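You operate a simulated robot arm through the tools that you are given. There is no shell and no other tool. Be economical: measure what you need, move in short steps, check, and stop when the job is done.

Carry out the task below with a simulated robot arm. There is one attempt and no reset: what you move stays moved.

Task
Stack the green bump stop and two packers to the card's height and measure it.
Fine: on the pin plate, pushed in under the gauge; slide the gauge slider back up. Where these are worked on the way, their far stop is far enough and under half their travel is too little: pin plate.

The check looks at the end state, three seconds after you hand in, the way a careful person would. Anything else that was tipped, shoved, dropped, spilled or broken makes it a failure.

Robot
A 7-joint arm with a two-finger parallel gripper on a trunk, on a base that drives. Base frame: it is fixed to the floor where the robot stands at the start and does not move with it; the origin is under the middle of the robot, x ahead of it, y to its left, z up. Lengths are in mm, angles in degrees, forces in N, time in s.
With the tool pointing down near the work surface it reaches from about 520 to 960 mm from the robot's upright axis, wherever it stands. Its first joint turns from -166.0 to 166.0 degrees. Places, roughly: gauge slider [900, 0, 1100]; pin on the pin plate [900, 0, 900]; pin plate [900, 0, 900]. Payload 3.91 kg.
The TCP is the grasp point between the finger pads, 30 mm short of the fingertips. In the tool frame z runs along the fingers and y along their closing line. The gripper opens to 110 mm. The fingers are 20 mm wide and 10 mm thick; the gripper's body (48 by 112 mm) begins 55 mm behind the TCP.
Orientation is that of the tool frame in the base frame, as a unit quaternion [w, x, y, z]. With the fingers straight down and closing along the base's y, the tool's x points along the base's -x, its y along +y and its z along -z.

Tools
- The arm moves only by the tool nudge_tool. Its arguments are lists of equal length, an entry for each row: "fingers": the closure, from 0 (fully open) to 1 (shut); "linear": the shift along the base's x, y, z in m, a list of three; "dr": the turn, a rotation vector about the base's x, y, z in degrees, a list of three. In form: {"fingers": [fingers, ...], "linear": [[dx, dy, dz], ...], "dr": [[wx, wy, wz], ...]}. A call has 1 to 8 rows; each row is the pose to reach, as a shift and turn from the pose commanded when the call began. Each row takes 0.2 s and may step no farther than 50 mm and 8.6 degrees from the row before; otherwise, or with a gripper value out of range, the whole call is refused. A pose out of reach is approached as far as the arm can. The call stops where the force on the tool passes 90 N (or 10 N more than at its start, if that is more) or the arm is blocked; 0.2 s more then pass. The fingers move at their own pace (about 72 mm/s each) and stop on an object; they squeeze with about 22 N. The grip force told is the motor's: it shows also when the fingers shut on nothing. Time passes only in rows, and 0.2 s behind the last, so rows that repeat a pose let the fingers close. It gives the time, the measured TCP pose, the force on the tool (base axes), the opening and the grip force at its end, in the units of the frame above (readings bear some noise), with the torque about the TCP (base axes, N m) and any sound that the robot's microphone picked up, and new pictures: "show" is both (left out), scene, wrist or none.
- Cameras (640 x 400 px; columns grow to the right, rows downward): "scene" is now at [246.9, -3.5, 1437.1]; the picture's right is [-0.18, -0.98, 0.00], its down [-0.64, 0.12, -0.76] and it looks along [0.74, -0.14, -0.65] (base axes); focal length 238 px, centre (320, 200). "wrist" rides on the gripper at [72, 17, -103] in the tool frame; the picture's right is [-0.23, 0.97, 0.00], its down [-0.76, -0.18, -0.62] and it looks along [-0.61, -0.14, 0.78] (tool axes); focal length 222 px, centre (320, 200). There is no depth. A picture from a camera that has moved, and an enlarged one, comes with that camera's place and axes in the base frame and with its lens. The place of the scene camera against the robot may be out by one fixed shift of up to 18 mm in any direction.
- slide_trunk(by): slides the trunk up (or, below 0, down) by that many mm; the arm and the scene camera ride with it, the base frame stays. It gives what a move gives, with no picture.
- roll_base(legs): drives the robot by 1 to 6 legs, each [ahead, left, turn to the left] in mm, mm and degrees, along the robot's own axes; the way and the turn of a leg run together, so that a leg with both is an arc; at most 1500 mm and 180 degrees a leg. The arm and the cameras ride along, it lands a little off, and it stops where it bumps. It gives what a move gives, and a new picture of the scene camera.
- aim_head(pan, tilt): turns the head with the scene camera to pan (to the left, within 86 degrees either way) and tilt (down, from -29 to 69), counted from straight ahead of the robot. It gives what a move gives, and a new picture of the scene camera.
- zoom(camera, box): a new picture of the part [left, top, right, bottom] of that camera's present view, enlarged. No time passes.
- finish_job(): hands the job in; it is judged then, once.

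Go step by step. Nothing tells you exact positions but the pictures and the camera data: compare them with the known pose of the tool, close in by small moves and look again before you grip or let go. The budget is 120 turns and 260 pictures, counting those below and the enlarged ones. Unless the task says otherwise, let go and move clear before handing in, and close with one line.

The tools are called after "Request:" as a command line: name --argument value ..., lists and objects as JSON in quotes. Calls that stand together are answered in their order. nudge_tool: Moves the arm, as the interface text tells. Its arguments: {"type":"object","properties":{"fingers":{"type":"array","items":{"type":"number"}},"linear":{"type":"array","items":{"type":"array","items":{"type":"number"}}},"dr":{"type":"array","items":{"type":"array","items":{"type":"number"}}},"show":{"type":"string","enum":["both","scene","wrist","none"]}},"required":["fingers","linear","dr"]} The other tools are called the same way: slide_trunk (by) slides the trunk up or down; roll_base (legs) drives the base; aim_head (pan, tilt) turns the head that bears the scene camera; zoom (camera, box) takes an enlarged picture of a part of a camera's view; finish_job () hands the job in.

At the start:

```text
time: 0.0
position: [459.2, -204.3, 1277.2]
ee_rot: [0.0, 0.0, 1.0, 0.0]
force: [0.9, -0.1, -0.8]
ft_torque: [0.0, -0.03, 0.02]
width: 110.2
finger_force: 0.0
trunk travel left (down, up): [-625.0, 57.0]
robot x, y, heading: [1.0, -2.3, -0.2]
head pan, tilt: [-10.5, 40.8]
```

scene: 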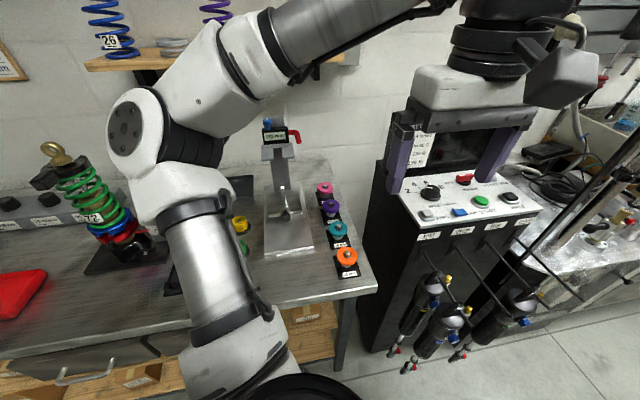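
wrist: 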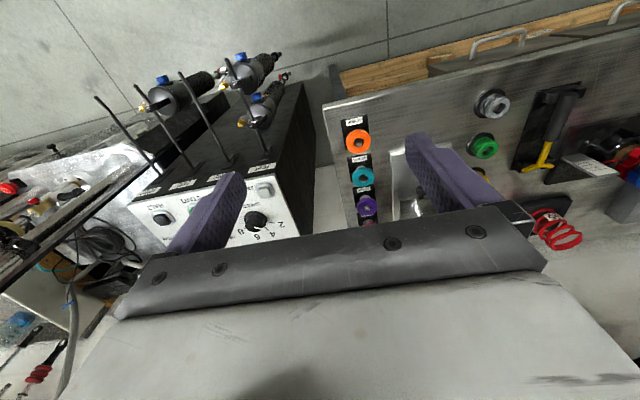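

I see a bench with a gauge stand, a pin plate, and coloured packers beside it; the green bump stop is hidden behind the arm in the scene view. I zoom in for details first.

Request:
zoom --camera "scene" --box '[220, 100, 380, 300]'

Request:
zoom --camera "wrist" --box '[320, 60, 640, 260]'

Request:
aim_head --pan 20 --tilt 35

```text
2.00 times, centred on (300, 200) of scene
camera zoom: at [246.9, -3.5, 1437.1], right [-0.18, -0.98, 0.0], down [-0.64, 0.12, -0.76], along [0.74, -0.14, -0.65], focal length 476 px, centre (360, 200)
```

zoom: 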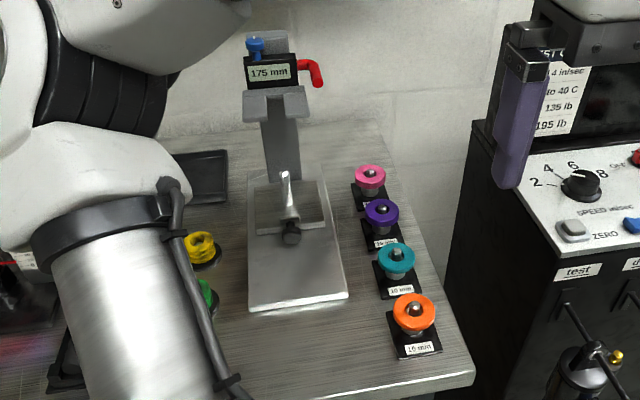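

```text
2.00 times, centred on (480, 160) of wrist
camera zoom: at [388.1, -187.6, 1380.8], right [0.23, 0.97, 0.0], down [0.76, -0.18, 0.62], along [0.61, -0.14, -0.78], focal length 444 px, centre (0, 280)
```

zoom: 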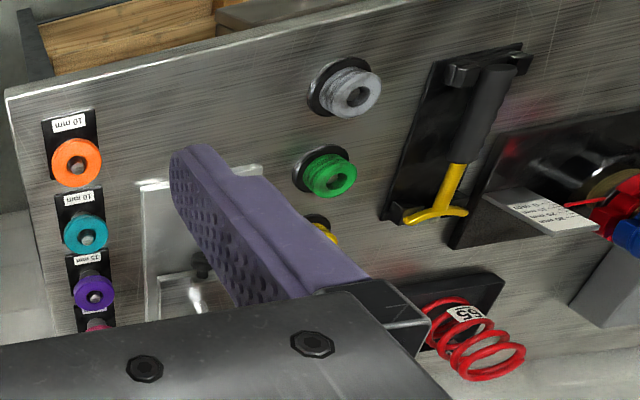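

```text
time: 1.0
position: [459.4, -204.0, 1276.8]
ee_rot: [0.001, -0.001, 1.0, -0.001]
force: [-1.6, 0.1, 0.3]
ft_torque: [-0.02, 0.01, -0.03]
width: 110.2
finger_force: 0.1
trunk travel left (down, up): [-625.0, 57.0]
robot x, y, heading: [1.4, 2.1, 0.1]
head pan, tilt: [20.0, 35.0]
camera scene: at [246.7, 42.1, 1445.8], right [0.34, -0.94, 0.0], down [-0.54, -0.2, -0.82], along [0.77, 0.28, -0.57], focal length 238 px, centre (320, 200)
```

scene: 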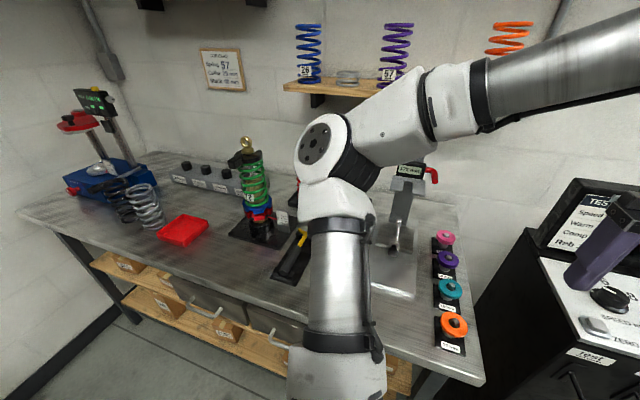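

There's a note framed on the wall and a small white card on the bench near the shock. I read both.

Request:
zoom --camera "scene" --box '[196, 44, 250, 94]'

Request:
zoom --camera "wrist" --box '[555, 120, 640, 190]'

Request:
zoom --camera "scene" --box '[420, 220, 480, 360]'

Request:
zoom --camera "wrist" --box '[330, 105, 400, 250]'

```text
8.00 times, centred on (223, 69) of scene
camera zoom: at [246.7, 42.1, 1445.8], right [0.34, -0.94, 0.0], down [-0.54, -0.2, -0.82], along [0.77, 0.28, -0.57], focal length 1904 px, centre (1096, 1248)
```

zoom: 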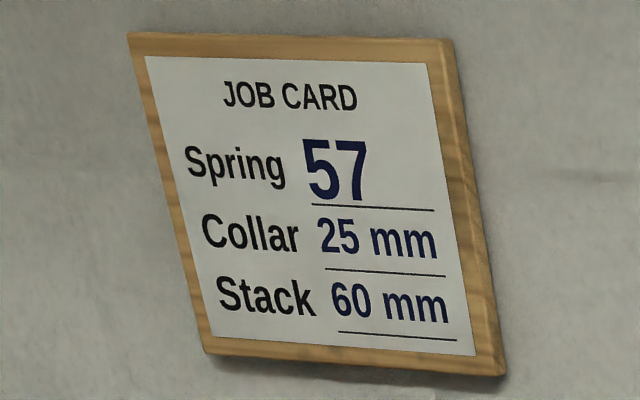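

```text
5.71 times, centred on (598, 155) of wrist
camera zoom: at [388.1, -187.6, 1380.8], right [0.23, 0.97, 0.0], down [0.76, -0.18, 0.62], along [0.61, -0.14, -0.78], focal length 1269 px, centre (-1266, 457)
```

zoom: 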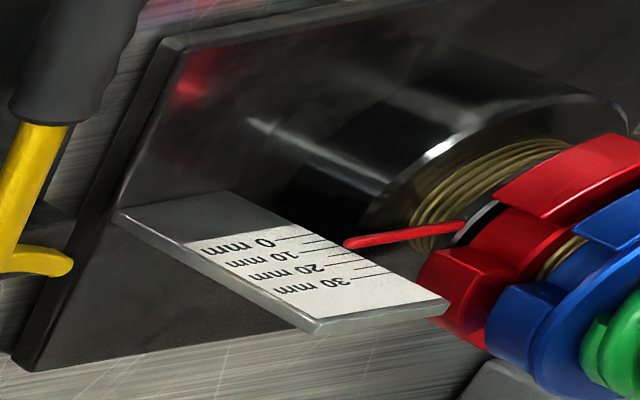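

```text
2.86 times, centred on (450, 290) of scene
camera zoom: at [246.7, 42.1, 1445.8], right [0.34, -0.94, 0.0], down [-0.54, -0.2, -0.82], along [0.77, 0.28, -0.57], focal length 680 px, centre (-51, -57)
```

zoom: 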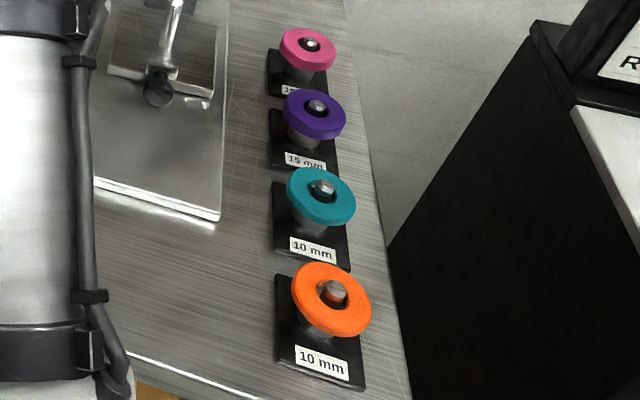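

```text
2.76 times, centred on (365, 178) of wrist
camera zoom: at [388.1, -187.6, 1380.8], right [0.23, 0.97, 0.0], down [0.76, -0.18, 0.62], along [0.61, -0.14, -0.78], focal length 613 px, centre (196, 262)
```

zoom: 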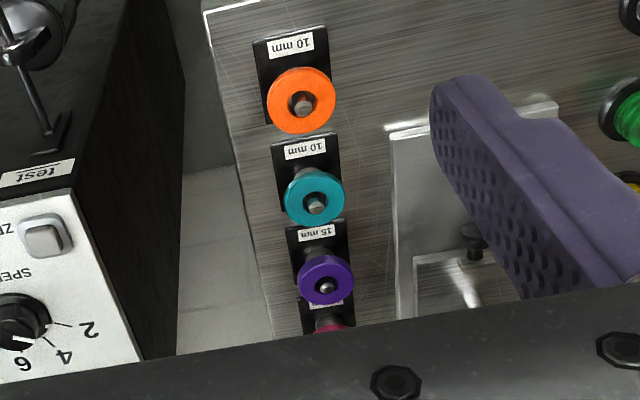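

Card: stack 60 mm. Packers are 10, 10, 15 and presumably 15 mm, so I need the bump stop's height. I move the arm to look at the gauge from closer.

Request:
nudge_tool --fingers '[0, 0, 0, 0, 0, 0]' --linear '[[0.02, 0.04, 0], [0.04, 0.08, 0], [0.06, 0.12, 0], [0.08, 0.16, 0], [0.1, 0.2, 0], [0.1, 0.2, 0]]' --dr '[[0, 0, 0], [0, 0, 0], [0, 0, 0], [0, 0, 0], [0, 0, 0], [0, 0, 0]]'

```text
time: 2.4
position: [558.7, -3.9, 1279.2]
ee_rot: [0.0, 0.0, 1.0, 0.0]
force: [-0.8, 0.1, 0.1]
ft_torque: [-0.02, -0.02, -0.02]
width: 110.0
finger_force: 0.1
trunk travel left (down, up): [-625.0, 57.0]
robot x, y, heading: [-1.3, 0.8, 0.1]
head pan, tilt: [20.0, 35.0]
camera scene: at [246.7, 41.8, 1445.9], right [0.34, -0.94, 0.0], down [-0.54, -0.2, -0.82], along [0.77, 0.28, -0.57], focal length 238 px, centre (320, 200)
camera wrist: at [487.8, 13.1, 1381.6], right [0.23, 0.97, 0.0], down [0.76, -0.18, 0.62], along [0.61, -0.14, -0.78], focal length 222 px, centre (320, 200)
```

scene: 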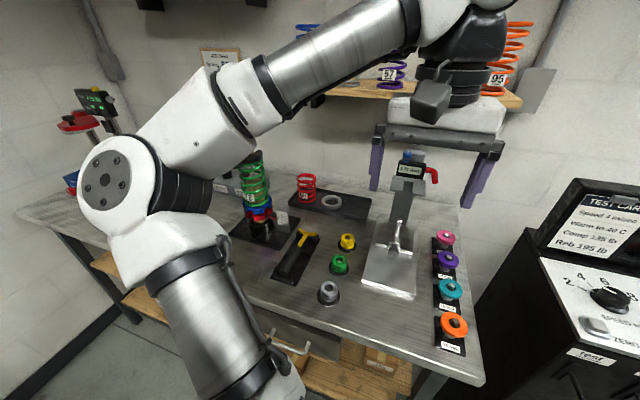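
wrist: 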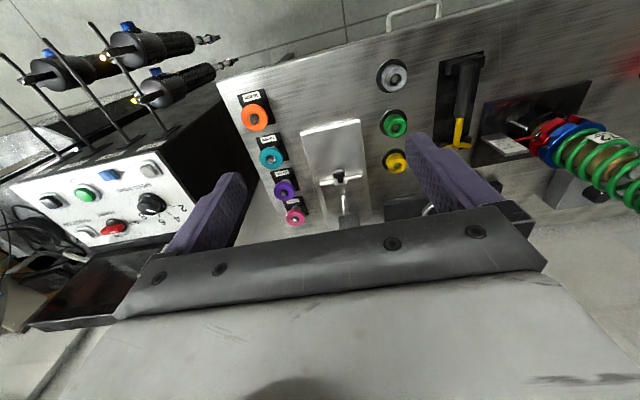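

Good view now. I zoom on the gauge, pin plate, and bump stops.

Request:
zoom --camera "scene" --box '[350, 140, 446, 200]'

Request:
zoom --camera "scene" --box '[310, 200, 480, 310]'

Request:
zoom --camera "wrist" --box '[230, 60, 430, 230]'

```text
6.67 times, centred on (398, 170) of scene
camera zoom: at [246.7, 41.8, 1445.9], right [0.34, -0.94, 0.0], down [-0.54, -0.2, -0.82], along [0.77, 0.28, -0.57], focal length 1586 px, centre (-200, 400)
```

zoom: 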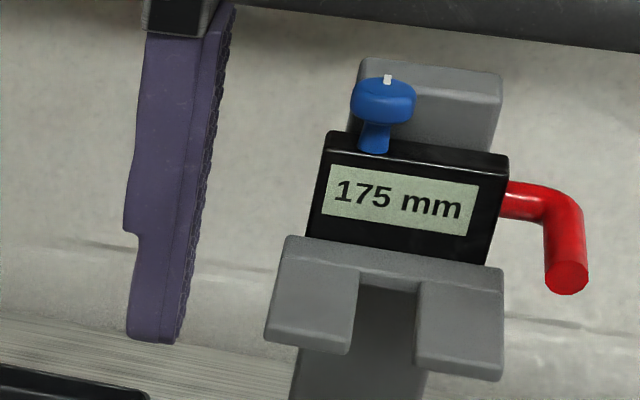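

```text
3.64 times, centred on (395, 255) of scene
camera zoom: at [246.7, 41.8, 1445.9], right [0.34, -0.94, 0.0], down [-0.54, -0.2, -0.82], along [0.77, 0.28, -0.57], focal length 865 px, centre (47, 0)
```

zoom: 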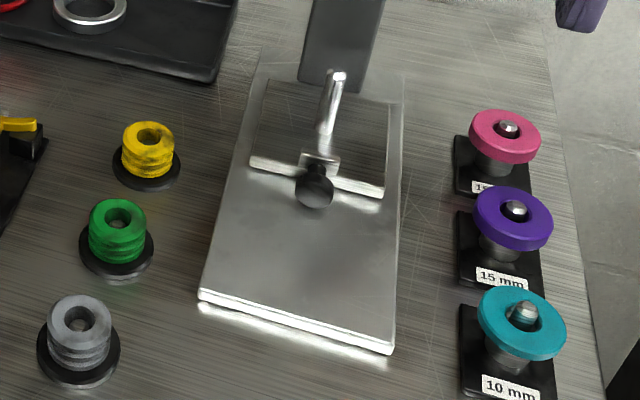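

```text
2.35 times, centred on (330, 145) of wrist
camera zoom: at [487.8, 13.1, 1381.6], right [0.23, 0.97, 0.0], down [0.76, -0.18, 0.62], along [0.61, -0.14, -0.78], focal length 523 px, centre (296, 329)
```

zoom: 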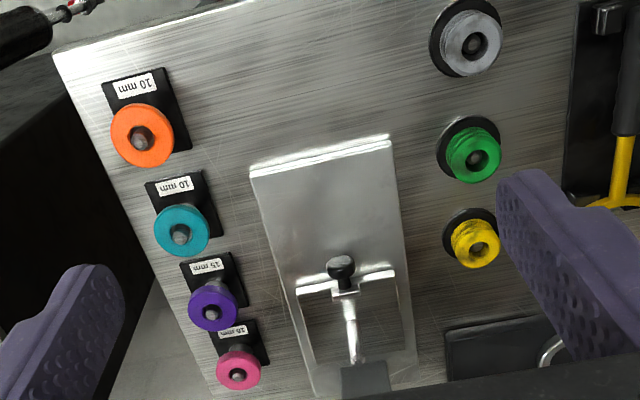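

Gauge has a forked jaw, red handle, blue button; the pin plate is in, with a black knob at the front. I lower for a closer view of pin plate and bump stops.

Request:
nudge_tool --fingers '[0, 0, 0, 0, 0]' --linear '[[0.0, 0.01, -0.045], [0.0, 0.02, -0.09], [0.0, 0.03, -0.135], [0.0, 0.04, -0.18], [0.0, 0.04, -0.18]]' --dr '[[0, 0, 0], [0, 0, 0], [0, 0, 0], [0, 0, 0], [0, 0, 0]]'

Request:
zoom --camera "wrist" --box '[160, 0, 480, 200]'

```text
time: 3.6
position: [561.6, 35.5, 1096.2]
ee_rot: [0.0, 0.0, 1.0, 0.001]
force: [1.1, -0.1, 0.4]
ft_torque: [0.0, 0.01, -0.03]
width: 110.1
finger_force: 0.1
trunk travel left (down, up): [-625.0, 57.0]
robot x, y, heading: [-4.2, -0.4, 0.1]
head pan, tilt: [20.0, 35.0]
camera scene: at [246.5, 42.0, 1445.9], right [0.34, -0.94, 0.0], down [-0.54, -0.2, -0.82], along [0.77, 0.28, -0.57], focal length 238 px, centre (320, 200)
camera wrist: at [488.7, 52.5, 1200.4], right [0.23, 0.97, 0.0], down [0.76, -0.18, 0.62], along [0.61, -0.14, -0.78], focal length 222 px, centre (320, 200)
```

scene: 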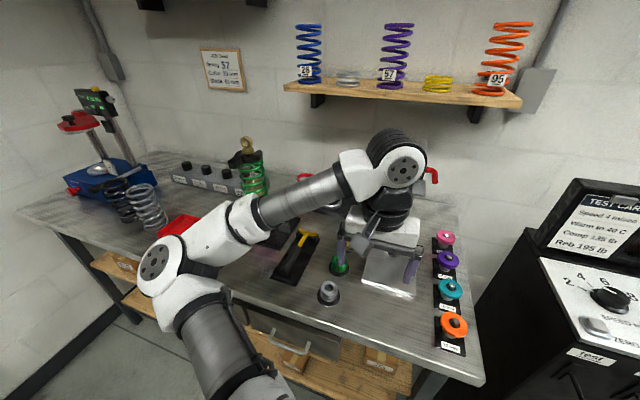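
wrist: 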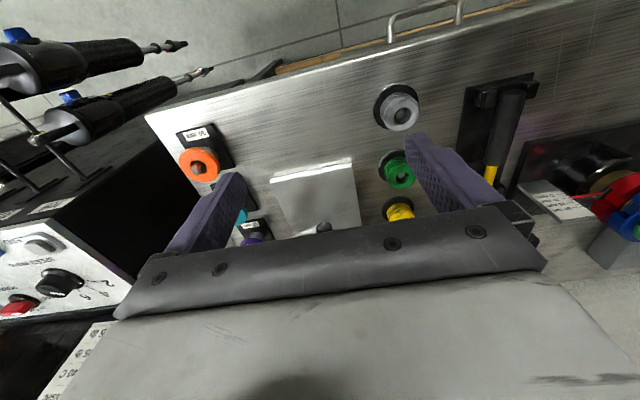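

```text
2.00 times, centred on (320, 100) of wrist
camera zoom: at [488.7, 52.5, 1200.4], right [0.23, 0.97, 0.0], down [0.76, -0.18, 0.62], along [0.61, -0.14, -0.78], focal length 444 px, centre (320, 400)
```

zoom: 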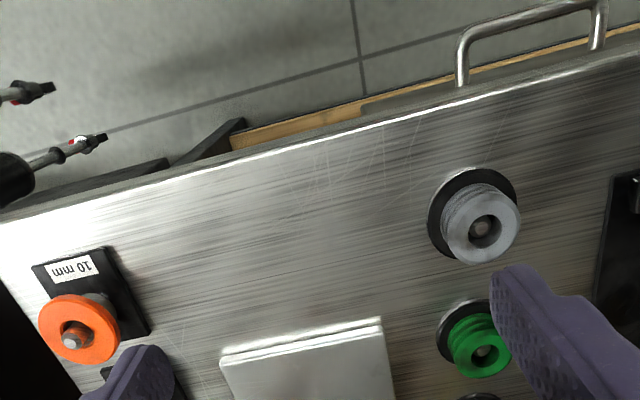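

Triangulating: green stop top about (698,134,912), bench about z 850. Next a close look at the knob/pin.

Request:
nudge_tool --fingers '[0, 0, 0, 0, 0]' --linear '[[0.045, -0.01, 0], [0.09, -0.02, -0.01], [0.135, -0.03, -0.02], [0.17, -0.04, -0.03], [0.17, -0.04, -0.03]]' --dr '[[0, 0, 0], [0, 0, 0], [0, 0, 0], [0, 0, 0], [0, 0, 0]]'

Request:
zoom --camera "wrist" --box '[240, 90, 400, 240]'

```text
time: 4.8
position: [730.8, -4.1, 1067.7]
ee_rot: [0.0, 0.0, 1.0, 0.0]
force: [0.1, -0.9, 0.7]
ft_torque: [-0.03, -0.02, -0.04]
width: 109.9
finger_force: 0.0
trunk travel left (down, up): [-625.0, 57.0]
robot x, y, heading: [2.3, -0.5, -0.3]
head pan, tilt: [20.0, 35.0]
camera scene: at [246.4, 42.2, 1445.9], right [0.34, -0.94, 0.0], down [-0.54, -0.2, -0.82], along [0.77, 0.28, -0.57], focal length 238 px, centre (320, 200)
camera wrist: at [658.6, 13.6, 1170.6], right [0.23, 0.97, 0.0], down [0.76, -0.18, 0.62], along [0.61, -0.14, -0.78], focal length 222 px, centre (320, 200)
```

scene: 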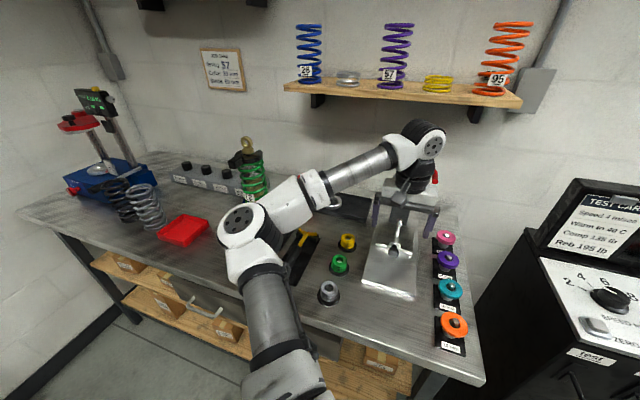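
wrist: 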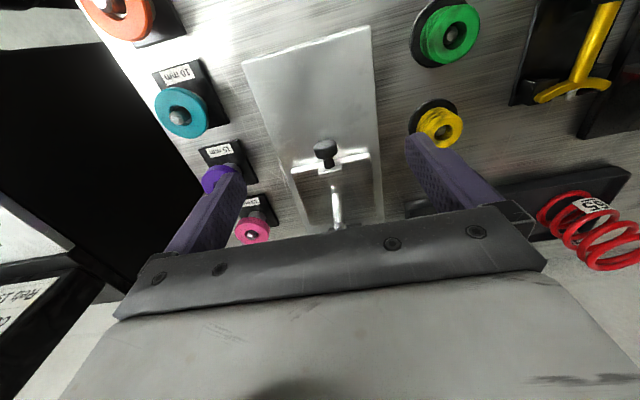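

```text
2.67 times, centred on (320, 165) of wrist
camera zoom: at [658.6, 13.6, 1170.6], right [0.23, 0.97, 0.0], down [0.76, -0.18, 0.62], along [0.61, -0.14, -0.78], focal length 592 px, centre (320, 293)
```

zoom: 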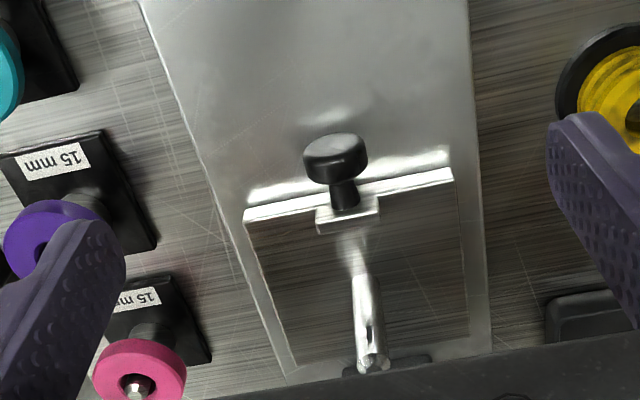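

I take a second view from 100 mm back to get knob, pin and bench heights by stereo.

Request:
nudge_tool --fingers '[0, 0, 0]' --linear '[[-0.045, 0, 0], [-0.08, 0, 0], [-0.08, 0, 0]]' --dr '[[0, 0, 0], [0, 0, 0], [0, 0, 0]]' --show "none"

Request:
zoom --camera "wrist" --box '[240, 90, 400, 240]'

Request:
zoom --camera "wrist" --box '[380, 20, 540, 120]'

Request:
zoom --camera "wrist" --box '[140, 40, 300, 240]'

```text
time: 5.6
position: [649.9, -4.8, 1068.4]
ee_rot: [0.0, 0.0, 1.0, -0.001]
force: [-0.9, 0.6, 0.4]
ft_torque: [-0.02, 0.03, -0.03]
width: 110.0
finger_force: 0.1
trunk travel left (down, up): [-625.0, 57.0]
robot x, y, heading: [0.4, 1.4, -0.1]
head pan, tilt: [20.0, 35.0]
```

```text
2.67 times, centred on (320, 165) of wrist
camera zoom: at [577.7, 12.1, 1171.4], right [0.23, 0.97, 0.0], down [0.76, -0.18, 0.62], along [0.61, -0.14, -0.78], focal length 592 px, centre (320, 293)
```

zoom: 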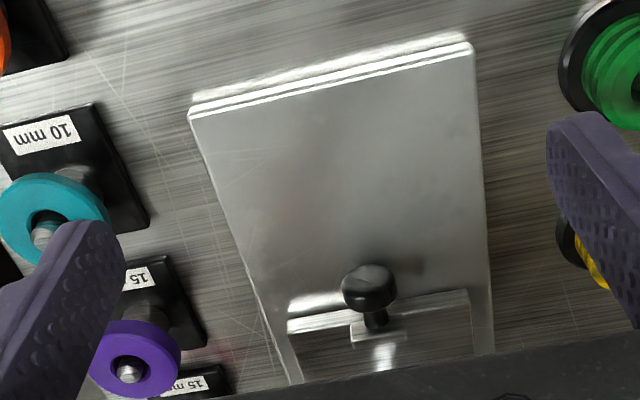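

```text
4.00 times, centred on (460, 70) of wrist
camera zoom: at [577.7, 12.1, 1171.4], right [0.23, 0.97, 0.0], down [0.76, -0.18, 0.62], along [0.61, -0.14, -0.78], focal length 888 px, centre (-240, 720)
```

zoom: 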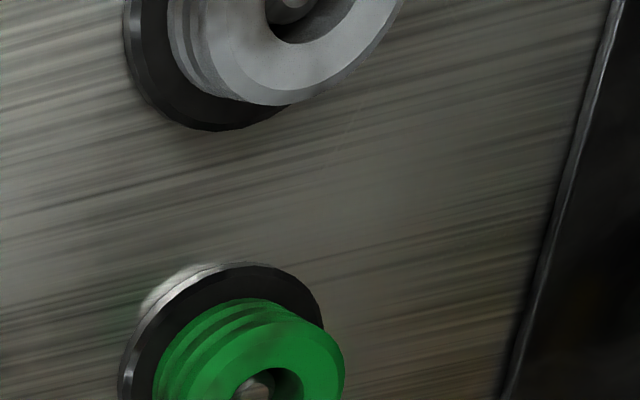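

```text
2.00 times, centred on (220, 140) of wrist
camera zoom: at [577.7, 12.1, 1171.4], right [0.23, 0.97, 0.0], down [0.76, -0.18, 0.62], along [0.61, -0.14, -0.78], focal length 444 px, centre (520, 320)
```

zoom: 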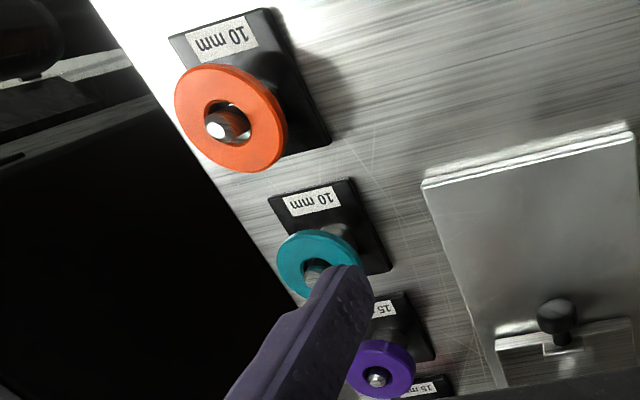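

Stereo gives: pin plate top about z 910, base plate about 898, knob head about (783,-7,910) pointing toward the robot, pin near (845,-8). I tilt the tool forward about 25° to keep the hand clear of the gauge and approach the knob.

Request:
nudge_tool --fingers '[0, 0, 0, 0, 0]' --linear '[[0.025, 0, -0.02], [0.05, 0, -0.04], [0.08, -0.002, -0.06], [0.1, -0.002, -0.08], [0.1, -0.002, -0.08]]' --dr '[[0, -8, 0], [0, -16, 0], [0, -24, 0], [0, -24, 0], [0, -24, 0]]'

Request:
zoom --camera "scene" --box '[340, 160, 460, 260]'

```text
time: 6.8
position: [750.5, -4.0, 988.1]
ee_rot: [0.207, 0.002, 0.978, 0.0]
force: [-0.4, -0.7, -0.4]
ft_torque: [-0.02, 0.02, 0.01]
width: 109.8
finger_force: 0.0
trunk travel left (down, up): [-625.0, 57.0]
robot x, y, heading: [0.2, 3.2, 0.1]
head pan, tilt: [20.0, 35.0]
camera scene: at [246.5, 42.2, 1445.9], right [0.34, -0.94, 0.0], down [-0.54, -0.2, -0.82], along [0.77, 0.28, -0.57], focal length 238 px, centre (320, 200)
camera wrist: at [643.1, 10.8, 1053.0], right [0.21, 0.97, 0.09], down [0.44, -0.18, 0.88], along [0.87, -0.14, -0.47], focal length 222 px, centre (320, 200)
```

scene: 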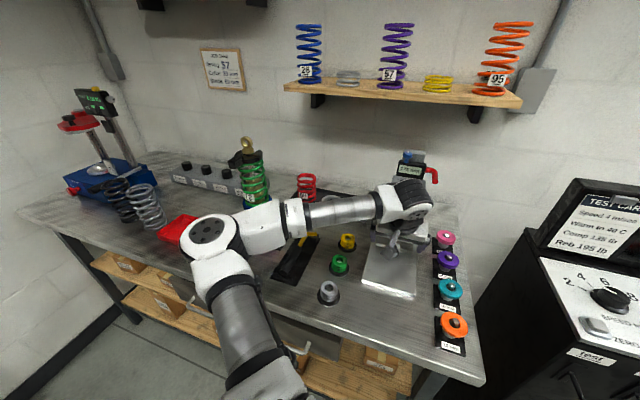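
wrist: 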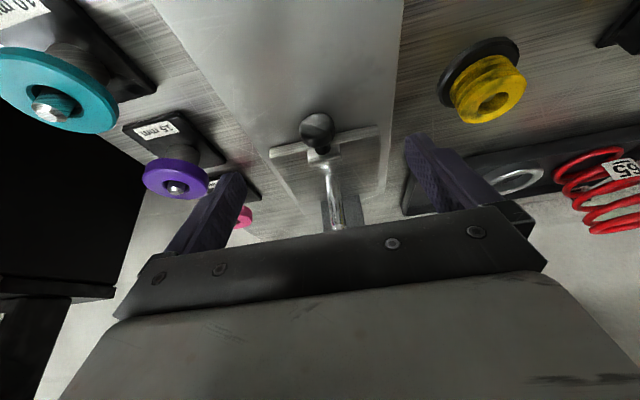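

```text
4.00 times, centred on (400, 210) of scene
camera zoom: at [246.5, 42.2, 1445.9], right [0.34, -0.94, 0.0], down [-0.54, -0.2, -0.82], along [0.77, 0.28, -0.57], focal length 952 px, centre (0, 160)
```

zoom: 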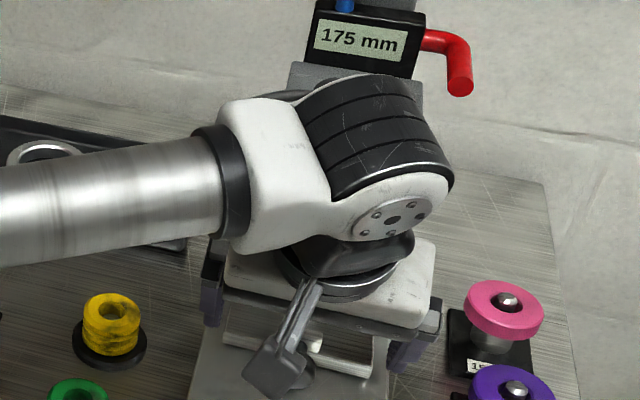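

Knob lines up at about (780,-7,910). Moving down around it.

Request:
nudge_tool --fingers '[0, 0, 0.3]' --linear '[[0.012, -0.003, -0.03], [0.024, -0.003, -0.056], [0.024, -0.003, -0.056]]' --dr '[[0, 0, 0], [0, 0, 0], [0, 0, 0]]' --show "wrist"

Request:
zoom --camera "wrist" --box '[200, 80, 440, 240]'

```text
time: 7.6
position: [774.0, -9.2, 930.7]
ee_rot: [0.207, 0.0, 0.978, 0.001]
force: [0.8, 0.7, -0.4]
ft_torque: [-0.05, -0.01, 0.01]
width: 76.9
finger_force: 0.0
trunk travel left (down, up): [-625.0, 57.0]
robot x, y, heading: [0.3, 3.8, 0.0]
head pan, tilt: [20.0, 35.0]
camera wrist: at [667.3, 7.3, 996.3], right [0.21, 0.97, 0.09], down [0.44, -0.18, 0.88], along [0.87, -0.14, -0.47], focal length 222 px, centre (320, 200)
```

wrist: 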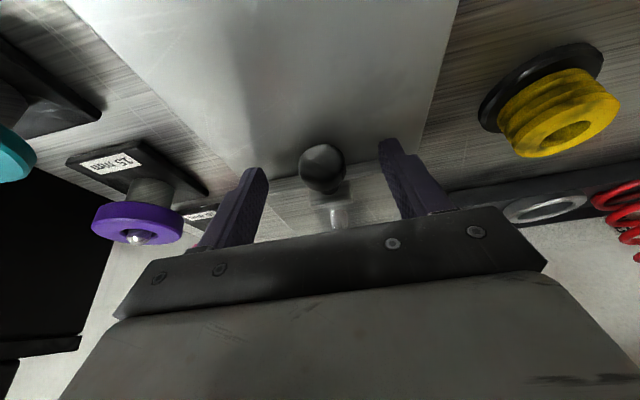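

```text
2.50 times, centred on (320, 160) of wrist
camera zoom: at [667.3, 7.3, 996.3], right [0.21, 0.97, 0.09], down [0.44, -0.18, 0.88], along [0.87, -0.14, -0.47], focal length 555 px, centre (320, 300)
```

zoom: 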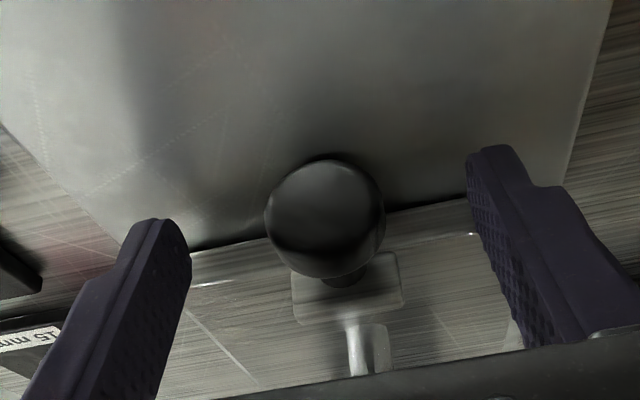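

Head is between the fingers and centred. Closing.

Request:
nudge_tool --fingers '[0.7, 0.9, 1, 1, 1]' --linear '[[0, 0.002, 0], [0, 0.002, 0], [0, 0.002, 0], [0, 0.002, 0], [0, 0.002, 0]]' --dr '[[0, 0, 0], [0, 0, 0], [0, 0, 0], [0, 0, 0], [0, 0, 0]]' --show "wrist"

```text
time: 8.8
position: [774.0, -5.9, 931.9]
ee_rot: [0.208, -0.001, 0.978, 0.0]
force: [0.4, 0.5, -0.3]
ft_torque: [0.04, -0.16, -0.02]
width: 29.4
finger_force: 45.3
trunk travel left (down, up): [-625.0, 57.0]
robot x, y, heading: [0.2, 1.1, 0.1]
head pan, tilt: [20.0, 35.0]
camera wrist: at [667.1, 9.3, 996.7], right [0.21, 0.97, 0.09], down [0.44, -0.18, 0.88], along [0.87, -0.14, -0.47], focal length 222 px, centre (320, 200)
```

wrist: 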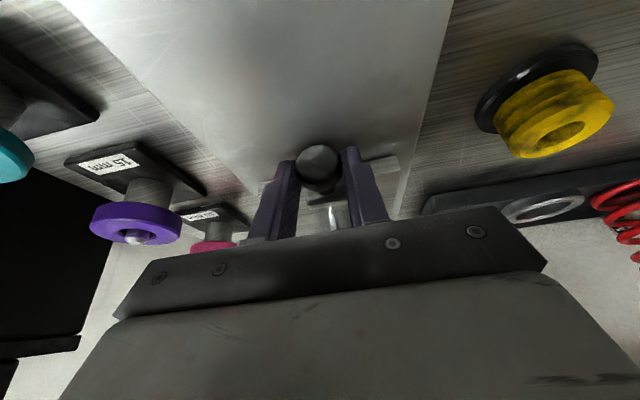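

Gripped (29 mm). Pulling toward the robot.

Request:
nudge_tool --fingers '[1, 1, 1, 1, 1, 1, 1]' --linear '[[-0.015, 0, 0], [-0.035, 0, 0], [-0.055, 0, 0], [-0.075, 0, 0], [-0.095, 0, 0], [-0.11, 0, 0], [-0.11, 0, 0]]' --dr '[[0, 0, 0], [0, 0, 0], [0, 0, 0], [0, 0, 0], [0, 0, 0], [0, 0, 0], [0, 0, 0]]'

```text
time: 10.4
position: [664.4, -6.8, 931.4]
ee_rot: [0.209, 0.0, 0.978, 0.0]
force: [-0.4, 0.3, 5.7]
ft_torque: [0.02, -0.1, 0.06]
width: 29.4
finger_force: 44.9
trunk travel left (down, up): [-625.0, 57.0]
robot x, y, heading: [-2.1, -4.2, -0.0]
head pan, tilt: [20.0, 35.0]
camera scene: at [246.0, 42.2, 1446.1], right [0.34, -0.94, 0.0], down [-0.54, -0.2, -0.82], along [0.77, 0.28, -0.57], focal length 238 px, centre (320, 200)
camera wrist: at [556.0, 9.2, 996.6], right [0.21, 0.97, 0.09], down [0.44, -0.18, 0.88], along [0.87, -0.14, -0.47], focal length 222 px, centre (320, 200)
```

scene: 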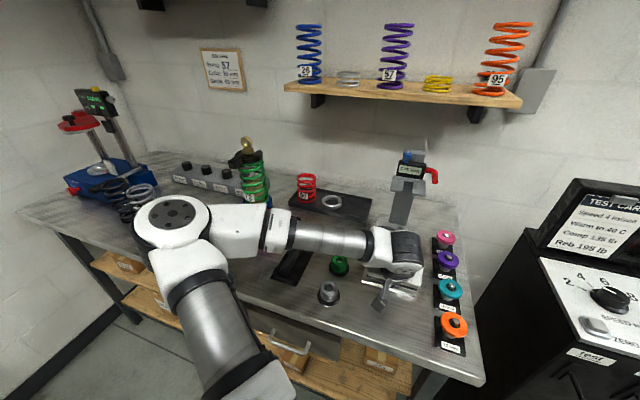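
wrist: 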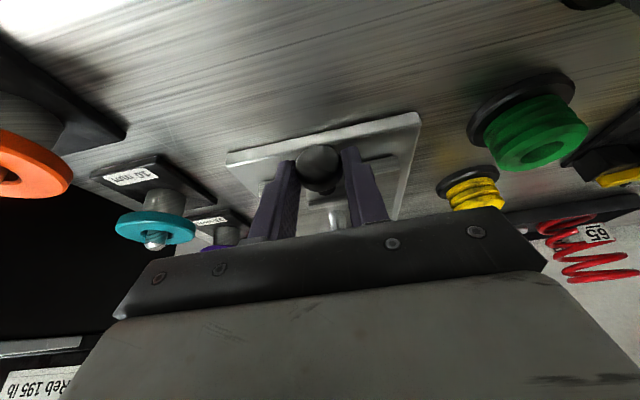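

The plate followed 110 mm without a stop. A little more to find the stop.

Request:
nudge_tool --fingers '[1, 1, 1]' --linear '[[-0.008, 0, 0], [-0.016, 0, 0], [-0.016, 0, 0]]' --dr '[[0, 0, 0], [0, 0, 0], [0, 0, 0]]' --show "wrist"

```text
time: 11.2
position: [647.5, -6.8, 932.0]
ee_rot: [0.209, 0.001, 0.978, 0.0]
force: [0.2, 2.1, 12.6]
ft_torque: [-0.08, 0.4, 0.09]
width: 29.2
finger_force: 44.8
trunk travel left (down, up): [-625.0, 57.0]
robot x, y, heading: [-1.9, 1.3, 0.1]
head pan, tilt: [20.0, 35.0]
camera wrist: at [539.7, 9.3, 996.4], right [0.21, 0.97, 0.09], down [0.44, -0.18, 0.88], along [0.87, -0.14, -0.47], focal length 222 px, centre (320, 200)
```

wrist: 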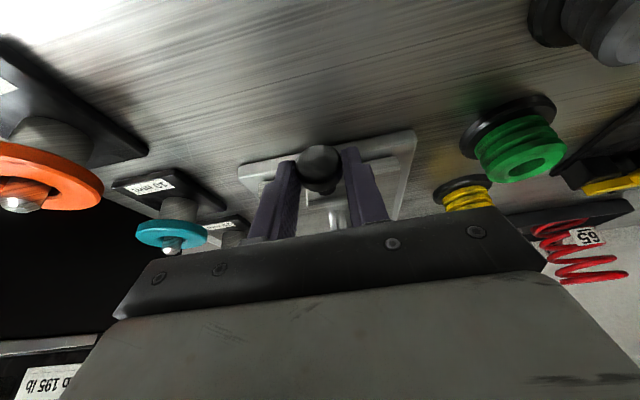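

Pulled well out (~126 mm). Release, back off upward and look.

Request:
nudge_tool --fingers '[0.3, 0, 0, 0, 0, 0, 0, 0]' --linear '[[0, 0, 0], [0, 0, 0], [-0.01, 0, 0.04], [-0.02, 0, 0.08], [-0.03, 0, 0.12], [-0.03, 0, 0.16], [-0.03, 0, 0.19], [-0.03, 0, 0.19]]' --dr '[[0, 0, 0], [0, 0, 0], [0, 0, 0], [0, 8, 0], [0, 16, 0], [0, 24, 0], [0, 24, 0], [0, 24, 0]]'

Request:
zoom --camera "wrist" --box '[240, 50, 480, 210]'

Request:
zoom --camera "scene" --box '[340, 140, 460, 320]'

```text
time: 13.0
position: [617.8, -6.3, 1121.4]
ee_rot: [-0.001, -0.001, 1.0, -0.001]
force: [0.4, -0.3, -0.2]
ft_torque: [0.02, 0.01, 0.04]
width: 110.1
finger_force: 0.1
trunk travel left (down, up): [-625.0, 57.0]
robot x, y, heading: [-1.2, -0.0, -0.4]
head pan, tilt: [20.0, 35.0]
camera scene: at [246.8, 42.1, 1445.8], right [0.34, -0.94, 0.0], down [-0.54, -0.2, -0.82], along [0.77, 0.28, -0.57], focal length 238 px, centre (320, 200)
camera wrist: at [546.5, 9.1, 1224.6], right [0.23, 0.97, 0.0], down [0.76, -0.18, 0.62], along [0.61, -0.14, -0.78], focal length 222 px, centre (320, 200)
```

scene: 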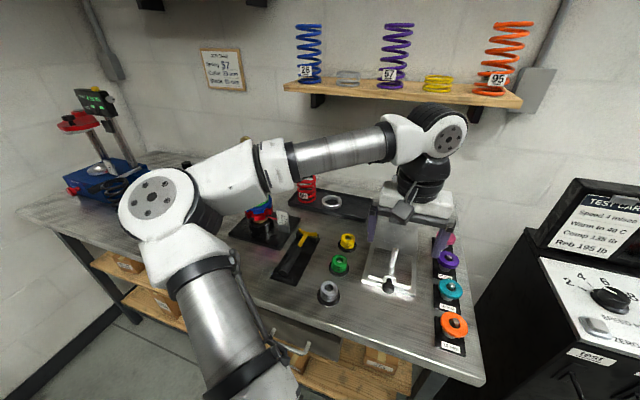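
wrist: 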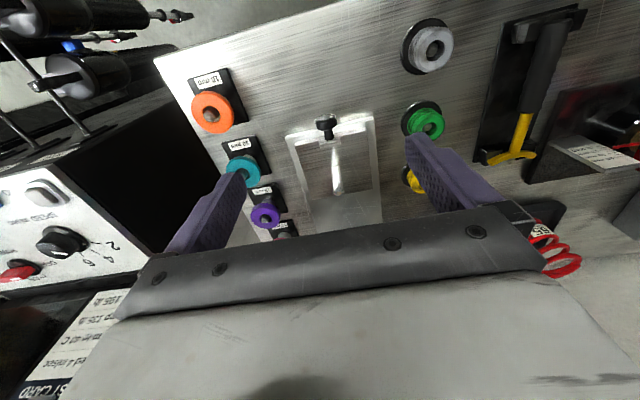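

```text
2.50 times, centred on (360, 130) of wrist
camera zoom: at [546.5, 9.1, 1224.6], right [0.23, 0.97, 0.0], down [0.76, -0.18, 0.62], along [0.61, -0.14, -0.78], focal length 555 px, centre (220, 375)
```

zoom: 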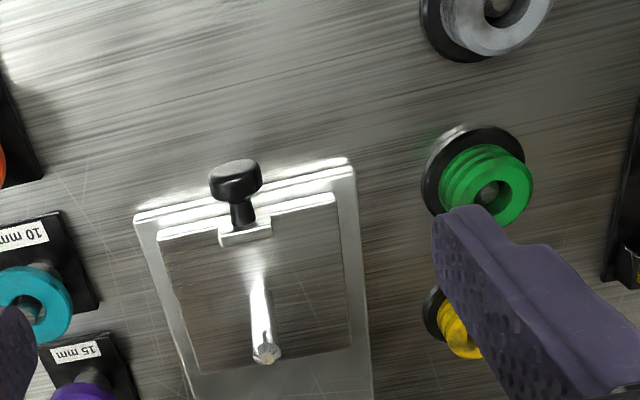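

```text
2.22 times, centred on (400, 230) of scene
camera zoom: at [246.8, 42.1, 1445.8], right [0.34, -0.94, 0.0], down [-0.54, -0.2, -0.82], along [0.77, 0.28, -0.57], focal length 529 px, centre (142, 133)
```

zoom: 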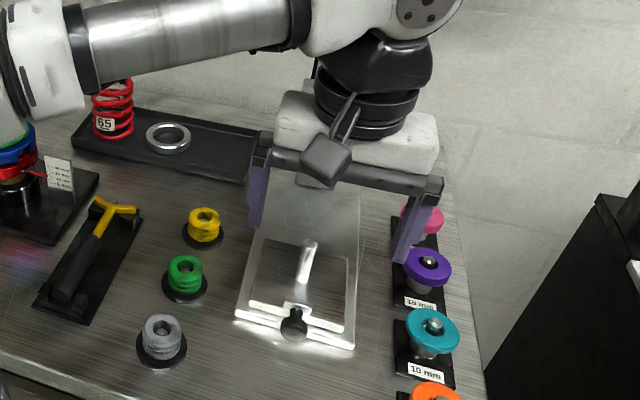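

Pin plate is now at the front stop, pin near (730,-7). Now hover over the green bump stop to align.

Request:
nudge_tool --fingers '[0, 0, 0, 0, 0, 0, 0]' --linear '[[0.02, 0.045, -0.005], [0.04, 0.085, -0.015], [0.06, 0.125, -0.03], [0.076, 0.138, -0.06], [0.076, 0.138, -0.1], [0.076, 0.138, -0.14], [0.076, 0.138, -0.14]]' --dr '[[0, 0, 0], [0, 0, 0], [0, 0, 0], [0, 0, 0], [0, 0, 0], [0, 0, 0], [0, 0, 0]]'

Request:
zoom --camera "wrist" --box '[200, 60, 440, 220]'

```text
time: 14.6
position: [693.8, 130.6, 980.3]
ee_rot: [0.0, 0.0, 1.0, 0.001]
force: [-0.5, -0.2, -0.5]
ft_torque: [0.01, 0.04, 0.05]
width: 110.0
finger_force: 0.1
trunk travel left (down, up): [-625.0, 57.0]
robot x, y, heading: [4.2, -1.6, 0.0]
head pan, tilt: [20.0, 35.0]
camera scene: at [246.5, 42.1, 1445.9], right [0.34, -0.94, 0.0], down [-0.54, -0.2, -0.82], along [0.77, 0.28, -0.57], focal length 238 px, centre (320, 200)
camera wrist: at [621.8, 147.1, 1084.5], right [0.23, 0.97, 0.0], down [0.76, -0.18, 0.62], along [0.61, -0.14, -0.78], focal length 222 px, centre (320, 200)
```

scene: 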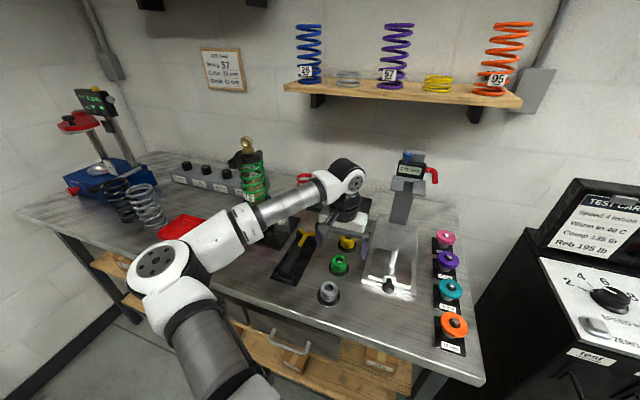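
wrist: 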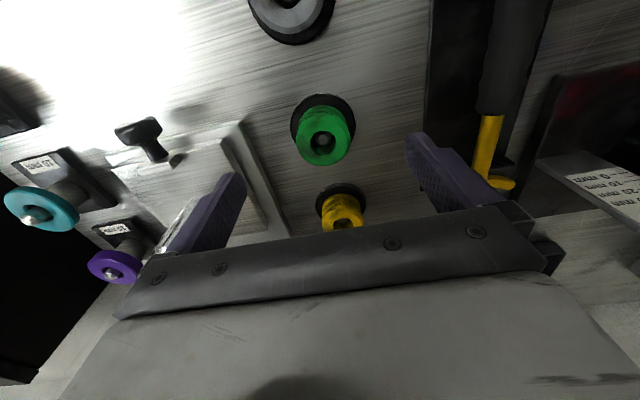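

```text
2.50 times, centred on (320, 140) of wrist
camera zoom: at [621.8, 147.1, 1084.5], right [0.23, 0.97, 0.0], down [0.76, -0.18, 0.62], along [0.61, -0.14, -0.78], focal length 555 px, centre (320, 350)
```

zoom: 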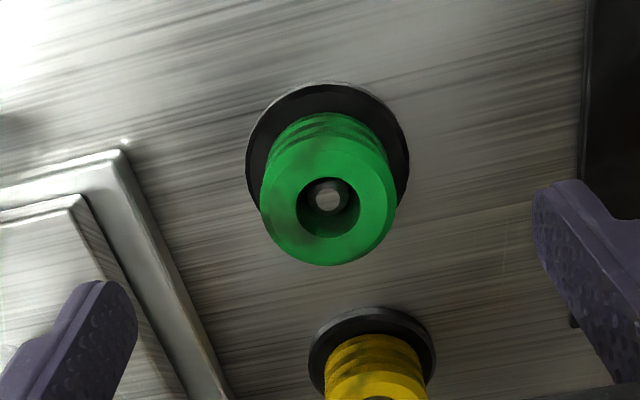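

Green stop: centre (693.5,133), top z 917, disc top about 888, so about 30 mm tall. Descend and grip the upper part.

Request:
nudge_tool --fingers '[0, 0.2, 0.4, 0.7, 1, 1, 1]' --linear '[[0, 0.002, -0.025], [0, 0.002, -0.051], [0, 0.002, -0.051], [0, 0.002, -0.051], [0, 0.002, -0.051], [0, 0.002, -0.051], [0, 0.002, -0.051]]' --dr '[[0, 0, 0], [0, 0, 0], [0, 0, 0], [0, 0, 0], [0, 0, 0], [0, 0, 0], [0, 0, 0]]' --show "wrist"

```text
time: 16.2
position: [694.0, 132.0, 929.3]
ee_rot: [0.0, 0.0, 1.0, 0.0]
force: [0.3, 0.7, 0.0]
ft_torque: [0.03, -0.01, 0.02]
width: 42.6
finger_force: 22.1
trunk travel left (down, up): [-625.0, 57.0]
robot x, y, heading: [-0.9, 2.7, 0.0]
head pan, tilt: [20.0, 35.0]
camera wrist: at [622.1, 149.4, 1033.6], right [0.23, 0.97, 0.0], down [0.76, -0.18, 0.62], along [0.61, -0.14, -0.78], focal length 222 px, centre (320, 200)
```

wrist: 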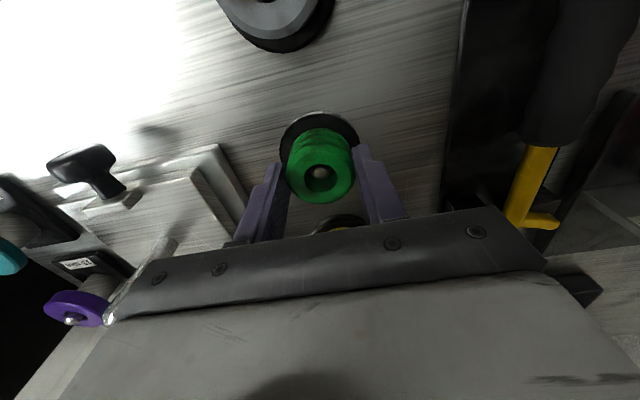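

Held at 42.6 mm. Lift and move to in front of the pin for a look.

Request:
nudge_tool --fingers '[1, 1, 1, 1, 1, 1, 1, 1]' --linear '[[0, 0, 0.04], [0, 0, 0.08], [0, 0, 0.125], [0, -0.045, 0.15], [0, -0.09, 0.15], [-0.005, -0.125, 0.15], [-0.01, -0.139, 0.15], [-0.01, -0.139, 0.15]]' --dr '[[0, 0, 0], [0, 0, 0], [0, 0, 0], [0, 0, 0], [0, 0, 0], [0, 0, 0], [0, 0, 0], [0, 0, 0]]'

Request:
zoom --camera "wrist" --box '[200, 60, 440, 220]'

Request:
zoom --camera "scene" --box '[310, 180, 450, 320]'

```text
refused: row 4 steps farther than a row can; nothing moved
```

```text
2.50 times, centred on (320, 140) of wrist
camera zoom: at [622.1, 149.4, 1033.6], right [0.23, 0.97, 0.0], down [0.76, -0.18, 0.62], along [0.61, -0.14, -0.78], focal length 555 px, centre (320, 350)
```

zoom: 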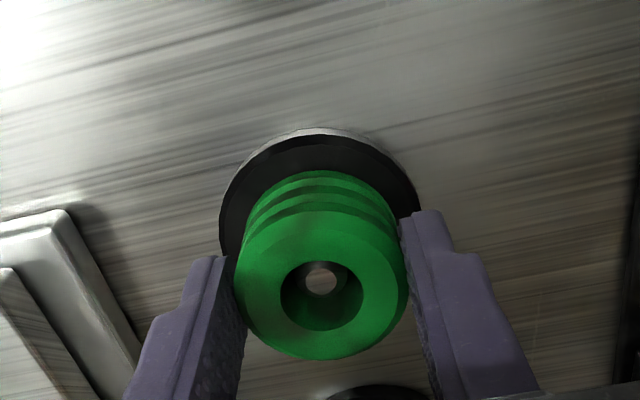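

```text
2.86 times, centred on (380, 250) of scene
camera zoom: at [246.7, 42.1, 1445.8], right [0.34, -0.94, 0.0], down [-0.54, -0.2, -0.82], along [0.77, 0.28, -0.57], focal length 680 px, centre (149, 57)
```

zoom: 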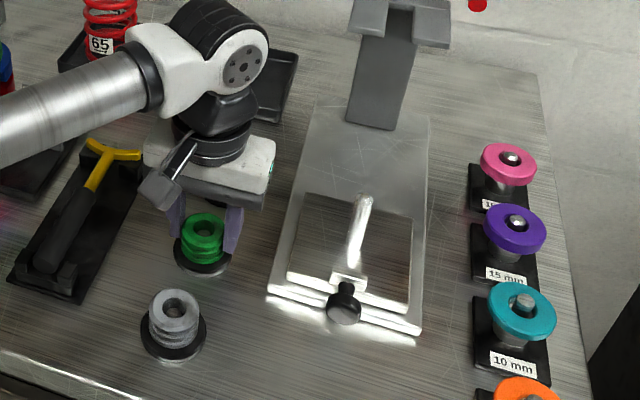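

The call was refused for step size; retry with smaller steps.

Request:
nudge_tool --fingers '[1, 1, 1, 1, 1, 1, 1, 1]' --linear '[[0, 0, 0.045], [0, 0, 0.09], [0, 0, 0.135], [0, -0.045, 0.145], [0, -0.09, 0.15], [-0.005, -0.13, 0.15], [-0.01, -0.139, 0.15], [-0.01, -0.139, 0.15]]' --dr '[[0, 0, 0], [0, 0, 0], [0, 0, 0], [0, 0, 0], [0, 0, 0], [0, 0, 0], [0, 0, 0], [0, 0, 0]]'

Request:
zoom --camera "wrist" --box '[200, 60, 440, 220]'

Request:
zoom --camera "scene" --box '[310, 180, 450, 320]'

```text
time: 18.0
position: [684.8, -6.4, 1079.3]
ee_rot: [0.0, 0.0, 1.0, 0.0]
force: [-0.3, -0.1, 0.3]
ft_torque: [-0.01, 0.06, 0.0]
width: 42.6
finger_force: 22.0
trunk travel left (down, up): [-625.0, 57.0]
robot x, y, heading: [1.2, -1.2, -0.2]
head pan, tilt: [20.0, 35.0]
camera scene: at [246.7, 42.1, 1445.8], right [0.34, -0.94, 0.0], down [-0.54, -0.2, -0.82], along [0.77, 0.28, -0.57], focal length 238 px, centre (320, 200)
camera wrist: at [612.0, 10.5, 1183.0], right [0.23, 0.97, 0.0], down [0.76, -0.18, 0.62], along [0.61, -0.14, -0.78], focal length 222 px, centre (320, 200)
```

scene: 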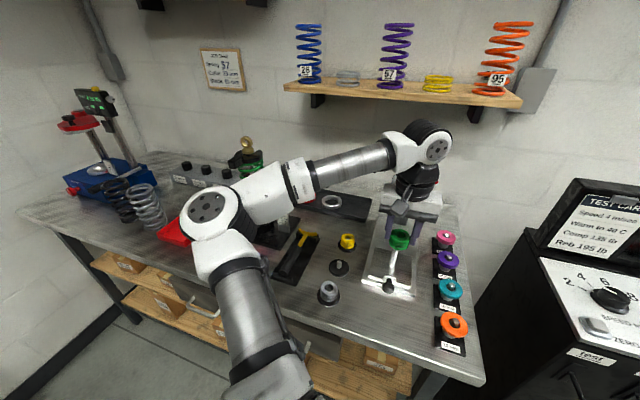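
wrist: 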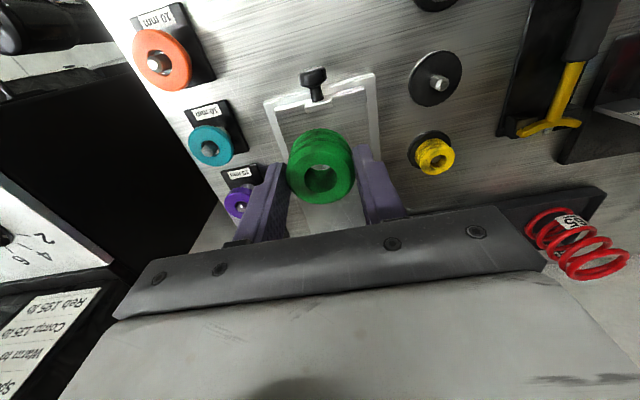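

```text
2.50 times, centred on (320, 140) of wrist
camera zoom: at [612.0, 10.5, 1183.0], right [0.23, 0.97, 0.0], down [0.76, -0.18, 0.62], along [0.61, -0.14, -0.78], focal length 555 px, centre (320, 350)
```

zoom: 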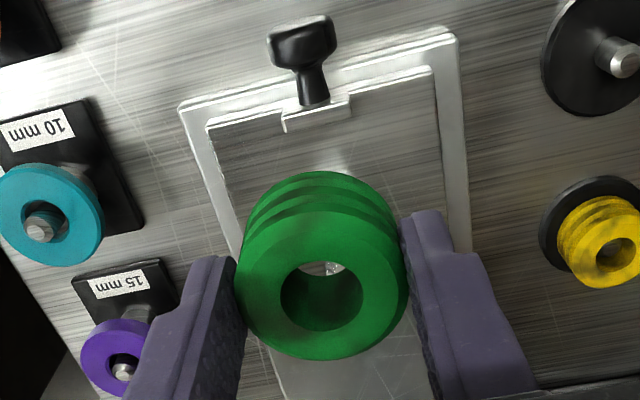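

```text
2.86 times, centred on (380, 250) of scene
camera zoom: at [246.7, 42.1, 1445.8], right [0.34, -0.94, 0.0], down [-0.54, -0.2, -0.82], along [0.77, 0.28, -0.57], focal length 680 px, centre (149, 57)
```

zoom: 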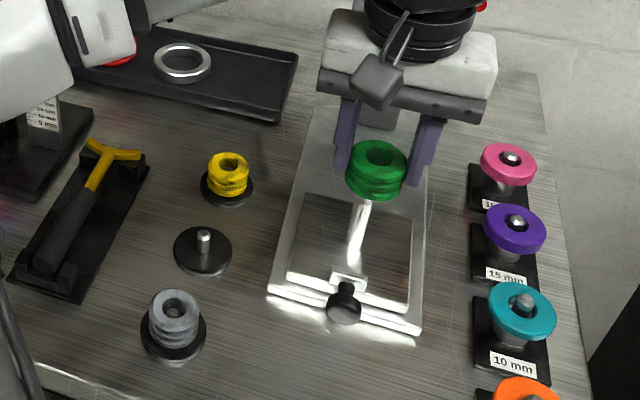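

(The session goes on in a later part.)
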